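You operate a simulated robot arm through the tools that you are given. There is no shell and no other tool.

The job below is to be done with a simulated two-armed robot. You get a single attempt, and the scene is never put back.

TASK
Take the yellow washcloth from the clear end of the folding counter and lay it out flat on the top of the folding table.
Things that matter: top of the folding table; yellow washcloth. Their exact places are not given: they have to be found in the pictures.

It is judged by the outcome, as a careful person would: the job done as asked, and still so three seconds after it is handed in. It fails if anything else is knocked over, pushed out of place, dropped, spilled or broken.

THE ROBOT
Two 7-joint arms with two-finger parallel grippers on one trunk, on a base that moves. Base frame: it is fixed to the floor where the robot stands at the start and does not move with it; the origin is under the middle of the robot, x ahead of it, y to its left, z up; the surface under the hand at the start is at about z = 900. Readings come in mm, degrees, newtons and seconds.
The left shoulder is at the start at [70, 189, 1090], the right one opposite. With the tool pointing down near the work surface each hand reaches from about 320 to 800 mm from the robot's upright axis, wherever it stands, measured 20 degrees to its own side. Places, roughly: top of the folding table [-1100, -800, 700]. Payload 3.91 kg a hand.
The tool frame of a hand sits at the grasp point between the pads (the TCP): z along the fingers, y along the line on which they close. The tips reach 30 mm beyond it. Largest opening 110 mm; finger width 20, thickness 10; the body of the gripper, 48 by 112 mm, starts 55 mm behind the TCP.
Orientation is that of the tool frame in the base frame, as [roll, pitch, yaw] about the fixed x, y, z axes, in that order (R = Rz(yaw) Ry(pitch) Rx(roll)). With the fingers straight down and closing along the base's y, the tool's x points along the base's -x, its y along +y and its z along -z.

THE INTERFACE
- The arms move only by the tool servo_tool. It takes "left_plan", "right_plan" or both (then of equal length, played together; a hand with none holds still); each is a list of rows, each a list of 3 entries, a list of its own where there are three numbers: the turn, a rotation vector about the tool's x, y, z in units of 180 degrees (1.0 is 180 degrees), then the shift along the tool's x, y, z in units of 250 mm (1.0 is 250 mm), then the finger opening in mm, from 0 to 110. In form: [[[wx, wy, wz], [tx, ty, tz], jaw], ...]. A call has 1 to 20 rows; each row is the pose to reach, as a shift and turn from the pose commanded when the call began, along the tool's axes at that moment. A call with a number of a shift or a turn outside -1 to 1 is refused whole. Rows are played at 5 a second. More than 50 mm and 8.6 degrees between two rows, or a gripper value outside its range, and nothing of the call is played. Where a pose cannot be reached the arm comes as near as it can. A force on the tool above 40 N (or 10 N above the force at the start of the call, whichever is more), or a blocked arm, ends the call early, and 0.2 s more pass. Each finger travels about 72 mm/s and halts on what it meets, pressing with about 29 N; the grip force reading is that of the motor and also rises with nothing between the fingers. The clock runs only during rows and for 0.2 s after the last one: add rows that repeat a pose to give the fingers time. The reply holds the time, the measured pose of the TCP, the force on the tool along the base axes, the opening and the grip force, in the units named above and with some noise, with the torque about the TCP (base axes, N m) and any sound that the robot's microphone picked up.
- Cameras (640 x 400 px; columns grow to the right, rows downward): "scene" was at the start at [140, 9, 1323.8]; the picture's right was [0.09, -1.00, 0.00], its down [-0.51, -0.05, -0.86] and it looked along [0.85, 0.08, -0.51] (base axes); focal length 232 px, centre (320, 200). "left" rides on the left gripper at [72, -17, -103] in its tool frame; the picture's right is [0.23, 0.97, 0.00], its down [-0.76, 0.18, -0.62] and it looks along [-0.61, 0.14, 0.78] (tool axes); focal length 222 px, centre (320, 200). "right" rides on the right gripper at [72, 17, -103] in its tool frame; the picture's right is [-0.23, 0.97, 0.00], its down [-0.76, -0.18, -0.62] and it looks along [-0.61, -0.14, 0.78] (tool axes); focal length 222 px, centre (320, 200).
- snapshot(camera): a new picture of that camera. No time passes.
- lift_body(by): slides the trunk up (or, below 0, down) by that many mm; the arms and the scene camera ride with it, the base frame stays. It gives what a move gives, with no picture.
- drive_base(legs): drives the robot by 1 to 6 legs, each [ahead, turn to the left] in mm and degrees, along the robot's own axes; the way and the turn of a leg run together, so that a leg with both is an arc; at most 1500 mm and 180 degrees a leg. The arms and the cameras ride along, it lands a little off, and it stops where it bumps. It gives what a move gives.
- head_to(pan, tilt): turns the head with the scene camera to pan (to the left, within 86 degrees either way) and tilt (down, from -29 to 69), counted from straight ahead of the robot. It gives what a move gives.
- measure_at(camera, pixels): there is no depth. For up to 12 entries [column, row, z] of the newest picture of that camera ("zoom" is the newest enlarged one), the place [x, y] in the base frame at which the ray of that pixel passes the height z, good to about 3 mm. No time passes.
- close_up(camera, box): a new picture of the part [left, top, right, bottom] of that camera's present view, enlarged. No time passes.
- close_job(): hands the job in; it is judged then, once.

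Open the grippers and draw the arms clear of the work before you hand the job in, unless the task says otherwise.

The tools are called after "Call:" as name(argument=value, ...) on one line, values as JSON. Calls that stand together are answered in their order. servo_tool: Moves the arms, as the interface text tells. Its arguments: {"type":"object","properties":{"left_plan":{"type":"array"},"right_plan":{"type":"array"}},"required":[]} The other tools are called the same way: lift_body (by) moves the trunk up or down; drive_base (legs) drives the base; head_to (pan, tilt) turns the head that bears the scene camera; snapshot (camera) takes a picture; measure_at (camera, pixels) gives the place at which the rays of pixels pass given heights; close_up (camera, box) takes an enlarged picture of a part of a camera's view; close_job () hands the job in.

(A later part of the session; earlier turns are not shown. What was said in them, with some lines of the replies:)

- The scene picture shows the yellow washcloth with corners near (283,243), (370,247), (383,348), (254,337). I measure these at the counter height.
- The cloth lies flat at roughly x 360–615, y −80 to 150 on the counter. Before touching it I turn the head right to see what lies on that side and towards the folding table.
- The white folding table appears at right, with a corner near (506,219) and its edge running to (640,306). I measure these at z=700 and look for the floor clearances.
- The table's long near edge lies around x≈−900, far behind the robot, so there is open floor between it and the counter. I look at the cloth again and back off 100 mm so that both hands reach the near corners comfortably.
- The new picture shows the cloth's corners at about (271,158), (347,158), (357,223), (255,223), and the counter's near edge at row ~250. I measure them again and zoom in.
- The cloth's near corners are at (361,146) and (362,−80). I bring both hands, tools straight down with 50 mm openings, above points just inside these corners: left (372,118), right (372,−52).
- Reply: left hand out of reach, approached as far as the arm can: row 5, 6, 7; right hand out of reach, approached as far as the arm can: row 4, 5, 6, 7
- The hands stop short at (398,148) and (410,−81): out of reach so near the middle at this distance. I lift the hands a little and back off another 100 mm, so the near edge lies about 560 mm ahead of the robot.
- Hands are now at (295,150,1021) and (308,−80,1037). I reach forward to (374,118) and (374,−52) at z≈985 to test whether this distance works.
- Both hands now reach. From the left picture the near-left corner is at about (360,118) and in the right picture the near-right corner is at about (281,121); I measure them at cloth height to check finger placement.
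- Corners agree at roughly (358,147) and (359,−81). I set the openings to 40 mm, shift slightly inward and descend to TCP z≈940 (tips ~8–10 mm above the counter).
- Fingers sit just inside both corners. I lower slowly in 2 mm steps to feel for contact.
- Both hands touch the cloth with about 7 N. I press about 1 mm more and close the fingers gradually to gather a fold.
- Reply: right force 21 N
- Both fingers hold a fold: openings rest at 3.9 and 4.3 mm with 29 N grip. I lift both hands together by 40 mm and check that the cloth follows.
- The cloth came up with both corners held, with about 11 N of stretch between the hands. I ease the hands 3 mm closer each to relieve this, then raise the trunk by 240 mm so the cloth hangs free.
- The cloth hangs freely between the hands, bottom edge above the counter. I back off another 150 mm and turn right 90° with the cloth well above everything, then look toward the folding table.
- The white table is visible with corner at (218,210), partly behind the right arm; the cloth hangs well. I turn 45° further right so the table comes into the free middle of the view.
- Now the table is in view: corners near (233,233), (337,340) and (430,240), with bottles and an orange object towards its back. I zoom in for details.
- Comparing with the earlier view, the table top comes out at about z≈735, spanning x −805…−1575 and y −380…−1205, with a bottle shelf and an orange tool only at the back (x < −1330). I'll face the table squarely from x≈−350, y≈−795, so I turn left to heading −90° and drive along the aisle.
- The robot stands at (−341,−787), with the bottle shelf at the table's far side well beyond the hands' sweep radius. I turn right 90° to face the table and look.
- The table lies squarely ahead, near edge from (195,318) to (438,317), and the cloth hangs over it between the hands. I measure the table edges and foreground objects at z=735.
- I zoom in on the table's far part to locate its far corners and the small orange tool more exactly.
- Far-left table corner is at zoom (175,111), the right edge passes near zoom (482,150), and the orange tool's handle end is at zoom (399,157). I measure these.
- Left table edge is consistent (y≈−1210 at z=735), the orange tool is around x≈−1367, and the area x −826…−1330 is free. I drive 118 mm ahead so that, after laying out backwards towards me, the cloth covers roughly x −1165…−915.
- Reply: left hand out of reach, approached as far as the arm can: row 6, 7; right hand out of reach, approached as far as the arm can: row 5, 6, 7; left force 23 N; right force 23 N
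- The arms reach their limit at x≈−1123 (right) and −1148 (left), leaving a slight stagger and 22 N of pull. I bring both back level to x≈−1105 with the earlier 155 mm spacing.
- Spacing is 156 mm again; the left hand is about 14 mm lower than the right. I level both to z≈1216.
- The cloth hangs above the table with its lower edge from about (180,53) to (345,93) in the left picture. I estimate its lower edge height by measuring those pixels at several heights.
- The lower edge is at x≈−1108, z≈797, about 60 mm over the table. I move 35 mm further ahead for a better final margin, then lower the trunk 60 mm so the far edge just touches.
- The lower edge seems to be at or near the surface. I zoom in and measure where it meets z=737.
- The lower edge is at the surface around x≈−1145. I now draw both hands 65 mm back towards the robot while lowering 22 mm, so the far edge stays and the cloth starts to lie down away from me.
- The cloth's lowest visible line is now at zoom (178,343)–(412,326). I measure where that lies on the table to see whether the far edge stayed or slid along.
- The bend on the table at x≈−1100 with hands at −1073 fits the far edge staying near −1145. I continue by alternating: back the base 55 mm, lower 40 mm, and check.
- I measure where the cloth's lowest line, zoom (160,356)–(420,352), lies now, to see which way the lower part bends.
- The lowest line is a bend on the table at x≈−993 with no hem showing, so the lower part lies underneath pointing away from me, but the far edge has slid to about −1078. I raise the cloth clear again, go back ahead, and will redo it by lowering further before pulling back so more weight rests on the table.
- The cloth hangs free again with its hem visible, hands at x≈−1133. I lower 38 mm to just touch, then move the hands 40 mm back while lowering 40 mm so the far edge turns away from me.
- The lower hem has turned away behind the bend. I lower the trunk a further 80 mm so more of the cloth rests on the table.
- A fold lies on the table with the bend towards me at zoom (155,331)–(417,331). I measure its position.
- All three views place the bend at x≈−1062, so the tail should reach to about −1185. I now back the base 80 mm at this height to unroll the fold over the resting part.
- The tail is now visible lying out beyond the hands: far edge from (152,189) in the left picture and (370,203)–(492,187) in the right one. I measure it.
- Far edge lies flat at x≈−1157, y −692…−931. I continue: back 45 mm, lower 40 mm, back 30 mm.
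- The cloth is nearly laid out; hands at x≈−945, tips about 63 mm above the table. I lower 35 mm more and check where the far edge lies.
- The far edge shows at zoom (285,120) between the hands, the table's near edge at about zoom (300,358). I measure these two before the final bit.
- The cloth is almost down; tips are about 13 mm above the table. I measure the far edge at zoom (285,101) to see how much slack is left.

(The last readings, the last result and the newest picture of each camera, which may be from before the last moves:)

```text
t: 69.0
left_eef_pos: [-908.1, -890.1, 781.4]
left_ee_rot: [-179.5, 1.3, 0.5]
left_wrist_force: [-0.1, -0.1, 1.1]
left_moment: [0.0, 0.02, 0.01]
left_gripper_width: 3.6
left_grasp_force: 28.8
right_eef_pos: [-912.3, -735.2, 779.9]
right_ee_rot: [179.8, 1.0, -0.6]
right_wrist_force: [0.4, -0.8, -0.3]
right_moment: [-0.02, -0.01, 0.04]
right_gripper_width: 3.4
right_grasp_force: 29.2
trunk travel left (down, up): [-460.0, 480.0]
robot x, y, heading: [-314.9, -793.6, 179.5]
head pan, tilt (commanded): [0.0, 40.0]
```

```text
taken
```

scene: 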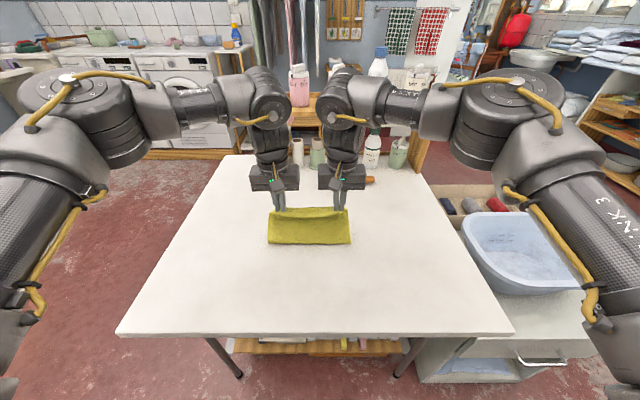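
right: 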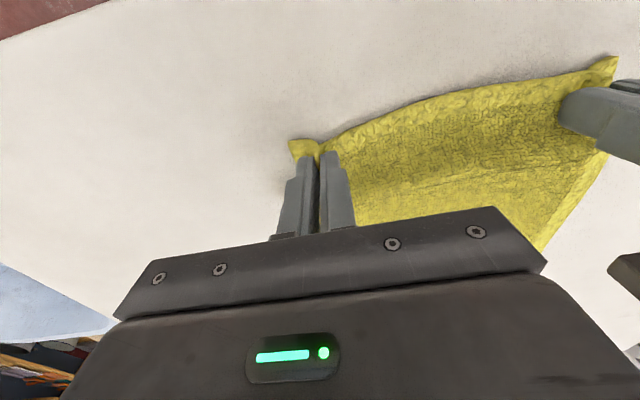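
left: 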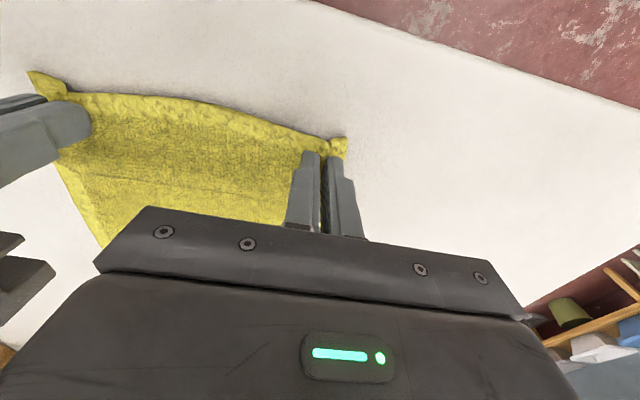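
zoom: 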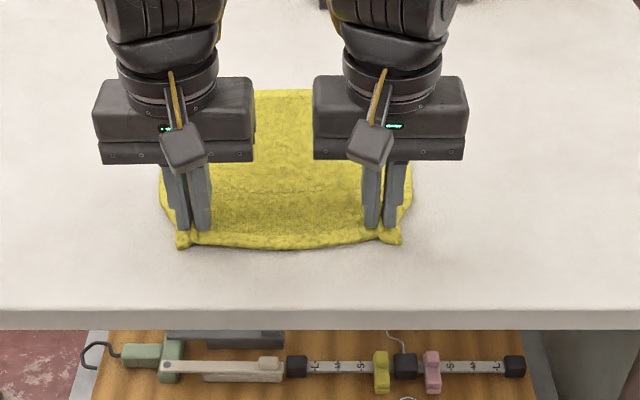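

The far edge is now at zoom (285,90). I check it, then pull 10 mm more and lower with the arms until the tips touch.

Call:
measure_at(camera="zoom", pixels=[[285, 90, 738], [165, 190, 738], [410, 190, 738], [300, 311, 738], [183, 246, 745], [398, 242, 745]])

Call:
drive_base(legs=[[-10, 0]])

Call:
servo_tool(left_plan=[[[0, 0, 0], [0, 0, 0.012], 0], [[0, 0, 0], [0, 0, 0.02], 0], [[0, 0, 0], [0, 0, 0.028], 0], [[0, 0, 0], [0, 0, 0.034], 0]], right_plan=[[[0, 0, 0], [0, 0, 0.01], 0], [[0, 0, 0], [0, 0, 0.018], 0], [[0, 0, 0], [0, 0, 0.026], 0], [[0, 0, 0], [0, 0, 0.032], 0]])

Call:
close_up(camera="scene", box=[220, 140, 420, 265])

```text
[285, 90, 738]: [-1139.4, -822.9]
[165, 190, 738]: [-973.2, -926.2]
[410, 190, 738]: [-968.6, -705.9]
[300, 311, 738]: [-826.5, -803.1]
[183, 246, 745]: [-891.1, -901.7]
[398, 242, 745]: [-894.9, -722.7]
```

```text
t: 69.7
left_eef_pos: [-899.2, -891.4, 780.6]
left_ee_rot: [-179.4, 1.2, 0.5]
left_wrist_force: [0.6, 1.1, -0.2]
left_moment: [0.03, 0.01, 0.05]
left_gripper_width: 3.6
left_grasp_force: 29.1
right_eef_pos: [-903.3, -736.3, 780.1]
right_ee_rot: [179.8, 0.9, -0.5]
right_wrist_force: [-0.3, -1.4, 0.8]
right_moment: [-0.03, -0.04, 0.05]
right_gripper_width: 3.5
right_grasp_force: 29.3
trunk travel left (down, up): [-460.0, 480.0]
robot x, y, heading: [-311.3, -790.6, 179.8]
head pan, tilt (commanded): [0.0, 40.0]
```

```text
t: 70.7
left_eef_pos: [-899.4, -891.1, 772.9]
left_ee_rot: [-179.4, 1.3, 0.6]
left_wrist_force: [-0.9, -0.2, 6.0]
left_moment: [0.02, -0.01, 0.04]
left_gripper_width: 3.7
left_grasp_force: 29.0
right_eef_pos: [-902.6, -736.5, 772.7]
right_ee_rot: [179.7, 1.1, -0.6]
right_wrist_force: [-2.2, -0.6, 10.9]
right_moment: [0.01, 0.04, 0.04]
right_gripper_width: 3.2
right_grasp_force: 29.2
trunk travel left (down, up): [-460.0, 480.0]
robot x, y, heading: [-309.0, -792.5, 179.7]
head pan, tilt (commanded): [0.0, 40.0]
```

```text
3.20 times, centred on (320, 202) of scene
```

zoom: 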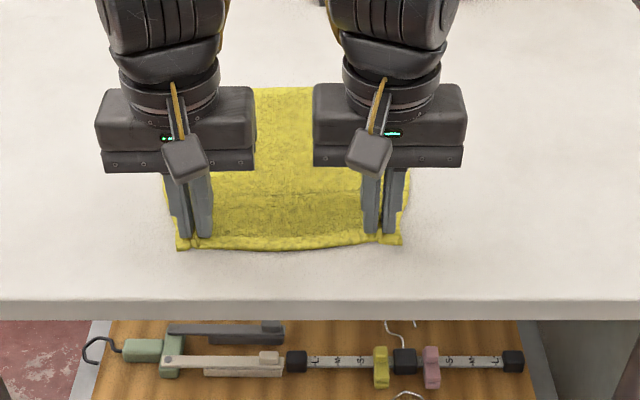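

Both tips touch the table with 6 N and 11 N, and the cloth is stretched out with its far edge at x≈−1139. I open the fingers slowly to 42 mm while keeping this light touch so that the pinched folds spread back out.

Call:
servo_tool(left_plan=[[[0, 0, 0], [0, 0, 0], 8], [[0, 0, 0], [0, 0, 0], 14], [[0, 0, 0], [0, 0, 0], 20], [[0, 0, 0], [0, 0, 0], 26], [[0, 0, 0], [0, 0, 0], 32], [[0, 0, 0], [0, 0, 0], 38], [[0, 0, 0], [0, 0, 0], 42], [[0, 0, 0], [0, 0, 0], 42]], right_plan=[[[0, 0, 0], [0, 0, 0], 8], [[0, 0, 0], [0, 0, 0], 14], [[0, 0, 0], [0, 0, 0], 20], [[0, 0, 0], [0, 0, 0], 26], [[0, 0, 0], [0, 0, 0], 32], [[0, 0, 0], [0, 0, 0], 38], [[0, 0, 0], [0, 0, 0], 42], [[0, 0, 0], [0, 0, 0], 42]])

Call:
close_up(camera="scene", box=[220, 140, 420, 265])

Call:
snapshot(camera="left")

Call:
snapshot(camera="right")

```text
t: 72.5
left_eef_pos: [-898.6, -889.2, 774.6]
left_ee_rot: [-179.4, 1.2, 0.4]
left_wrist_force: [0.1, 1.4, 5.5]
left_moment: [0.0, 0.02, 0.03]
left_gripper_width: 39.9
left_grasp_force: 0.1
right_eef_pos: [-901.3, -735.7, 773.2]
right_ee_rot: [179.8, 1.0, -0.5]
right_wrist_force: [0.0, -1.1, 10.2]
right_moment: [-0.03, -0.01, -0.01]
right_gripper_width: 36.9
right_grasp_force: 0.0
trunk travel left (down, up): [-460.0, 480.0]
robot x, y, heading: [-308.6, -796.1, 179.6]
head pan, tilt (commanded): [0.0, 40.0]
```

```text
3.20 times, centred on (320, 202) of scene
```

zoom: 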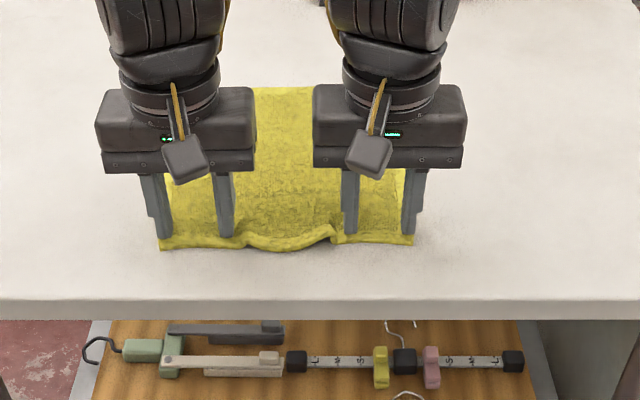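

```text
taken
```

left: 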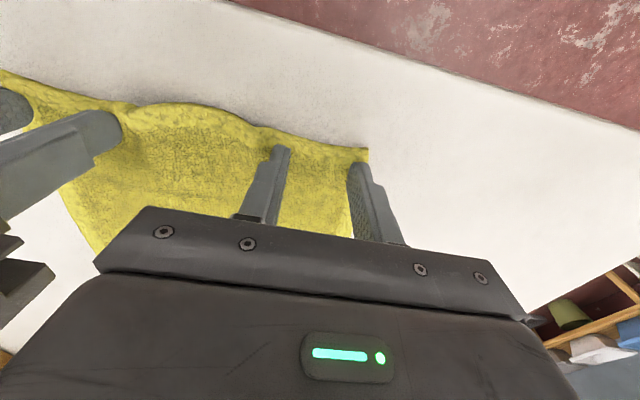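

```text
taken
```

right: 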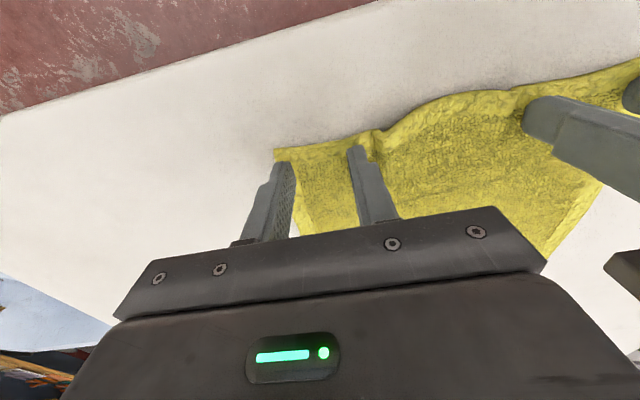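

The folds opened out, but the inner fingers pushed a small ripple into the middle of the near edge (zoom 245–335, row 245). Keeping the light touch, I spread the hands 8 mm apart each to draw it flat.

Call:
servo_tool(left_plan=[[[0, 0, 0], [0, 0.008, 0], 42], [[0, 0, 0], [0, 0.016, 0], 42], [[0, 0, 0], [0, 0.024, 0], 42], [[0, 0, 0], [0, 0.032, 0], 42], [[0, 0, 0], [0, 0.032, 0], 42]], right_plan=[[[0, 0, 0], [0, -0.008, 0], 42], [[0, 0, 0], [0, -0.016, 0], 42], [[0, 0, 0], [0, -0.024, 0], 42], [[0, 0, 0], [0, -0.032, 0], 42], [[0, 0, 0], [0, -0.032, 0], 42]])

Call:
close_up(camera="scene", box=[220, 140, 420, 265])

Call:
snapshot(camera="left")

```text
t: 73.7
left_eef_pos: [-897.5, -898.1, 774.2]
left_ee_rot: [-179.4, 1.3, 0.5]
left_wrist_force: [-0.3, 2.4, 3.4]
left_moment: [0.05, 0.0, -0.02]
left_gripper_width: 40.6
left_grasp_force: 0.1
right_eef_pos: [-902.3, -729.1, 772.7]
right_ee_rot: [179.8, 1.0, -0.5]
right_wrist_force: [-0.5, -3.9, 12.8]
right_moment: [-0.19, -0.01, 0.02]
right_gripper_width: 40.4
right_grasp_force: 0.1
trunk travel left (down, up): [-460.0, 480.0]
robot x, y, heading: [-308.3, -791.3, 179.5]
head pan, tilt (commanded): [0.0, 40.0]
```

```text
3.20 times, centred on (320, 202) of scene
```

zoom: 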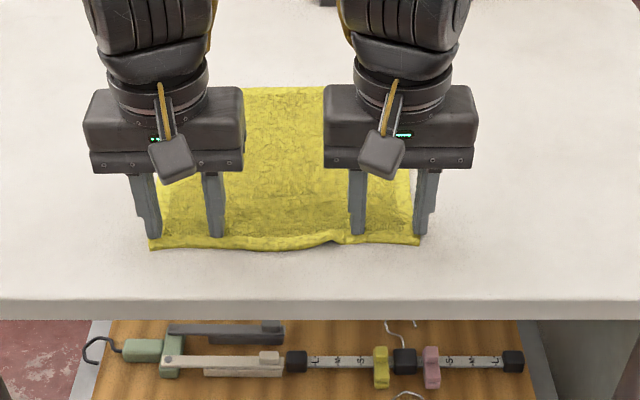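

```text
taken
```

left: 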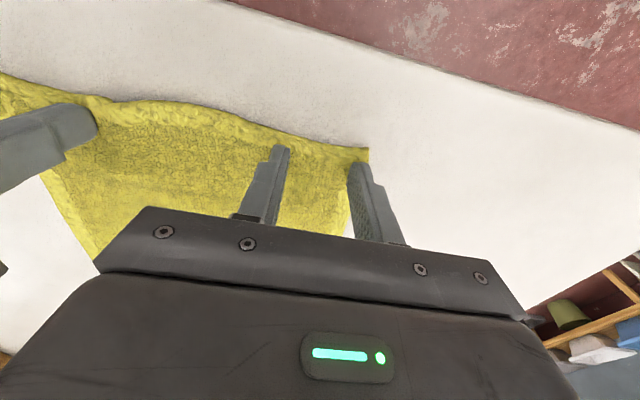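

The ripple is almost gone; a small one remains beside the right hand's inner finger at zoom (335,242). I spread 4 mm more on the right and 2 mm on the left, then lift both hands straight up.

Call:
servo_tool(left_plan=[[[0, 0, 0], [0, 0.004, 0], 42], [[0, 0, 0], [0, 0.008, 0], 42], [[0, 0, 0], [0, 0.008, 0], 42]], right_plan=[[[0, 0, 0], [0, -0.01, 0], 42], [[0, 0, 0], [0, -0.02, 0], 42], [[0, 0, 0], [0, -0.02, 0], 42]])

Call:
servo_tool(left_plan=[[[0, 0, 0], [0, 0, -0.02], 42], [[0, 0, 0], [0, 0, -0.06], 42], [[0, 0, 0], [0, 0, -0.14], 42], [[0, 0, 0], [0, 0, -0.26], 42], [[0, 0, 0], [0, 0, -0.4], 42]], right_plan=[[[0, 0, 0], [0, 0, -0.02], 42], [[0, 0, 0], [0, 0, -0.06], 42], [[0, 0, 0], [0, 0, -0.14], 42], [[0, 0, 0], [0, 0, -0.26], 42], [[0, 0, 0], [0, 0, -0.4], 42]])

Call:
close_up(camera="scene", box=[220, 140, 420, 265])

Call:
snapshot(camera="left")

Call:
snapshot(camera="right")

```text
t: 74.5
left_eef_pos: [-897.9, -900.3, 774.1]
left_ee_rot: [-179.3, 1.3, 0.4]
left_wrist_force: [-0.5, 4.7, 5.5]
left_moment: [0.1, -0.03, 0.03]
left_gripper_width: 40.8
left_grasp_force: 0.1
right_eef_pos: [-901.3, -723.6, 773.0]
right_ee_rot: [179.8, 1.0, -0.5]
right_wrist_force: [0.2, -6.7, 12.9]
right_moment: [-0.28, 0.01, -0.01]
right_gripper_width: 41.5
right_grasp_force: 0.0
trunk travel left (down, up): [-460.0, 480.0]
robot x, y, heading: [-307.8, -789.3, 179.5]
head pan, tilt (commanded): [0.0, 40.0]
```

```text
t: 75.7
left_eef_pos: [-895.4, -901.1, 874.2]
left_ee_rot: [-179.5, 1.2, 0.5]
left_wrist_force: [0.1, -0.2, 0.0]
left_moment: [-0.01, 0.02, 0.02]
left_gripper_width: 41.9
left_grasp_force: 0.1
right_eef_pos: [-899.9, -722.8, 872.2]
right_ee_rot: [179.8, 1.0, -0.4]
right_wrist_force: [-0.3, 0.7, -0.7]
right_moment: [0.03, 0.01, -0.02]
right_gripper_width: 41.8
right_grasp_force: 0.0
trunk travel left (down, up): [-460.0, 480.0]
robot x, y, heading: [-306.7, -790.1, 179.4]
head pan, tilt (commanded): [0.0, 40.0]
```

```text
3.20 times, centred on (320, 202) of scene
```

zoom: 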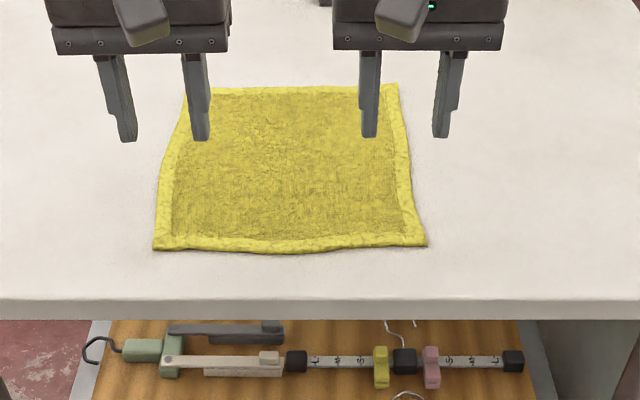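

```text
taken
```

left: 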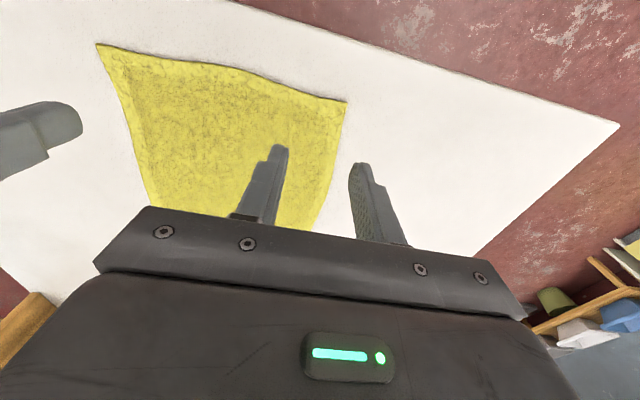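

```text
taken
```

right: 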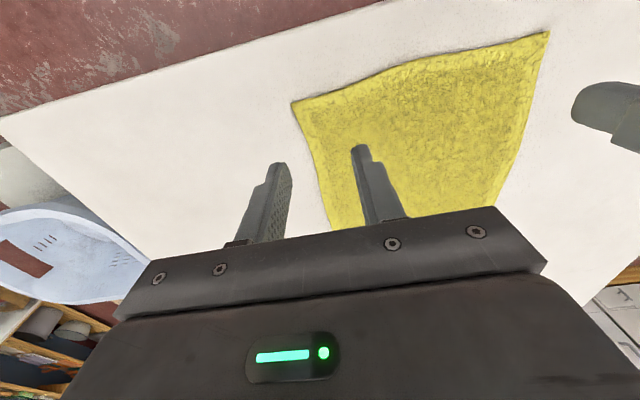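

The washcloth lies flat and fully on the table, with a clear margin to the edge. I open the grippers fully, raise the hands well clear and back off a little.

Call:
lift_body(by=200)

Call:
servo_tool(left_plan=[[[0, 0, 0], [0, 0, 0], 70], [[0, 0, 0], [0, 0, 0], 100], [[0, 0, 0], [0, 0, 0], 100]], right_plan=[[[0, 0, 0], [0, 0, 0], 70], [[0, 0, 0], [0, 0, 0], 100], [[0, 0, 0], [0, 0, 0], 100]])

Call:
drive_base(legs=[[-120, 0]])

Call:
snapshot(camera="scene")

Call:
close_up(camera="scene", box=[200, 130, 440, 280])

```text
t: 77.9
left_eef_pos: [-897.0, -901.9, 1072.2]
left_ee_rot: [-179.4, 1.2, 0.5]
left_wrist_force: [0.1, -0.5, 0.6]
left_moment: [0.0, 0.01, 0.04]
left_gripper_width: 42.0
left_grasp_force: 0.1
right_eef_pos: [-902.4, -721.3, 1072.3]
right_ee_rot: [179.8, 1.0, -0.6]
right_wrist_force: [0.6, 0.1, -0.2]
right_moment: [-0.03, -0.01, 0.04]
right_gripper_width: 42.0
right_grasp_force: 0.0
trunk travel left (down, up): [-660.0, 280.0]
robot x, y, heading: [-309.8, -799.1, 179.6]
head pan, tilt (commanded): [0.0, 40.0]
```

```text
t: 78.7
left_eef_pos: [-896.8, -902.8, 1072.0]
left_ee_rot: [-179.4, 1.2, 0.4]
left_wrist_force: [0.3, -0.3, -0.5]
left_moment: [-0.05, -0.02, -0.02]
left_gripper_width: 99.8
left_grasp_force: 0.1
right_eef_pos: [-902.0, -722.5, 1071.8]
right_ee_rot: [179.7, 0.9, -0.4]
right_wrist_force: [-0.2, 0.7, 0.7]
right_moment: [-0.02, 0.01, 0.01]
right_gripper_width: 99.8
right_grasp_force: 0.0
trunk travel left (down, up): [-660.0, 280.0]
robot x, y, heading: [-311.5, -794.9, 179.5]
head pan, tilt (commanded): [0.0, 40.0]
```

```text
t: 79.9
left_eef_pos: [-775.6, -902.5, 1073.9]
left_ee_rot: [-179.4, 1.3, 0.5]
left_wrist_force: [-0.2, 0.8, 0.3]
left_moment: [0.0, 0.02, -0.01]
left_gripper_width: 100.0
left_grasp_force: 0.1
right_eef_pos: [-781.2, -722.6, 1072.7]
right_ee_rot: [179.8, 1.1, -0.6]
right_wrist_force: [0.0, -1.1, 0.2]
right_moment: [-0.03, 0.01, -0.02]
right_gripper_width: 100.2
right_grasp_force: 0.0
trunk travel left (down, up): [-660.0, 280.0]
robot x, y, heading: [-189.1, -791.9, 179.7]
head pan, tilt (commanded): [0.0, 40.0]
```

```text
taken
```

scene: 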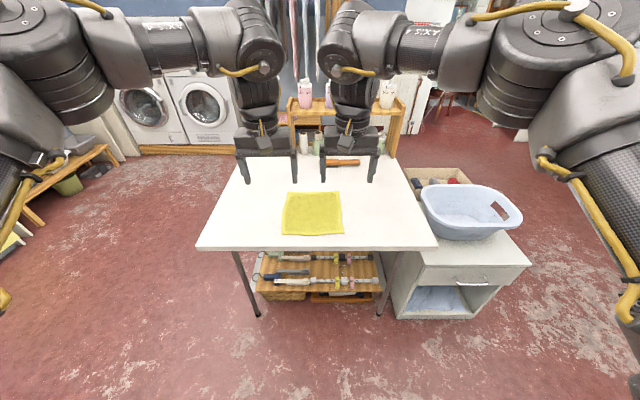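

```text
2.67 times, centred on (320, 205) of scene
```

zoom: 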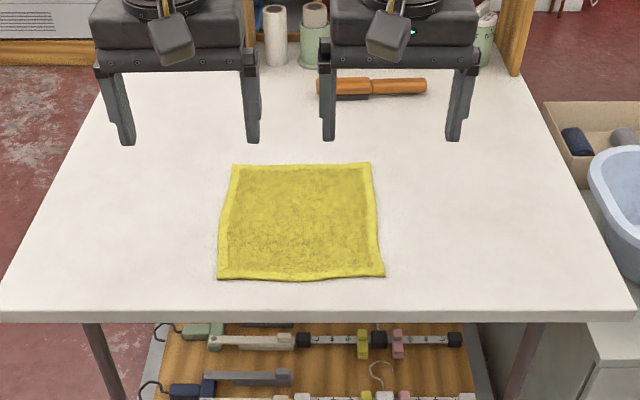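

The newest picture shows the washcloth flat, unfolded and fully on the folding table (zoom 217–384 by 162–282). The other objects look undisturbed, and the open grippers are clear above it. I hand the job in.

Call:
close_job()

```text
The job is handed in.
```

The yellow washcloth now lies flat on top of the folding table, and the job is handed in. The last pictures show it unfolded and fully on the table, about 60 mm or more in from the near edge.

The first attempt to lay it down slid too far towards me, so I lifted it and laid it again. After I let go there was a small ripple in the near edge, which I smoothed out before raising the hands.

Nothing else looked moved or knocked in the pictures. The orange tool and bottles at the back of the table were never touched. Both grippers are open and clear of the cloth.
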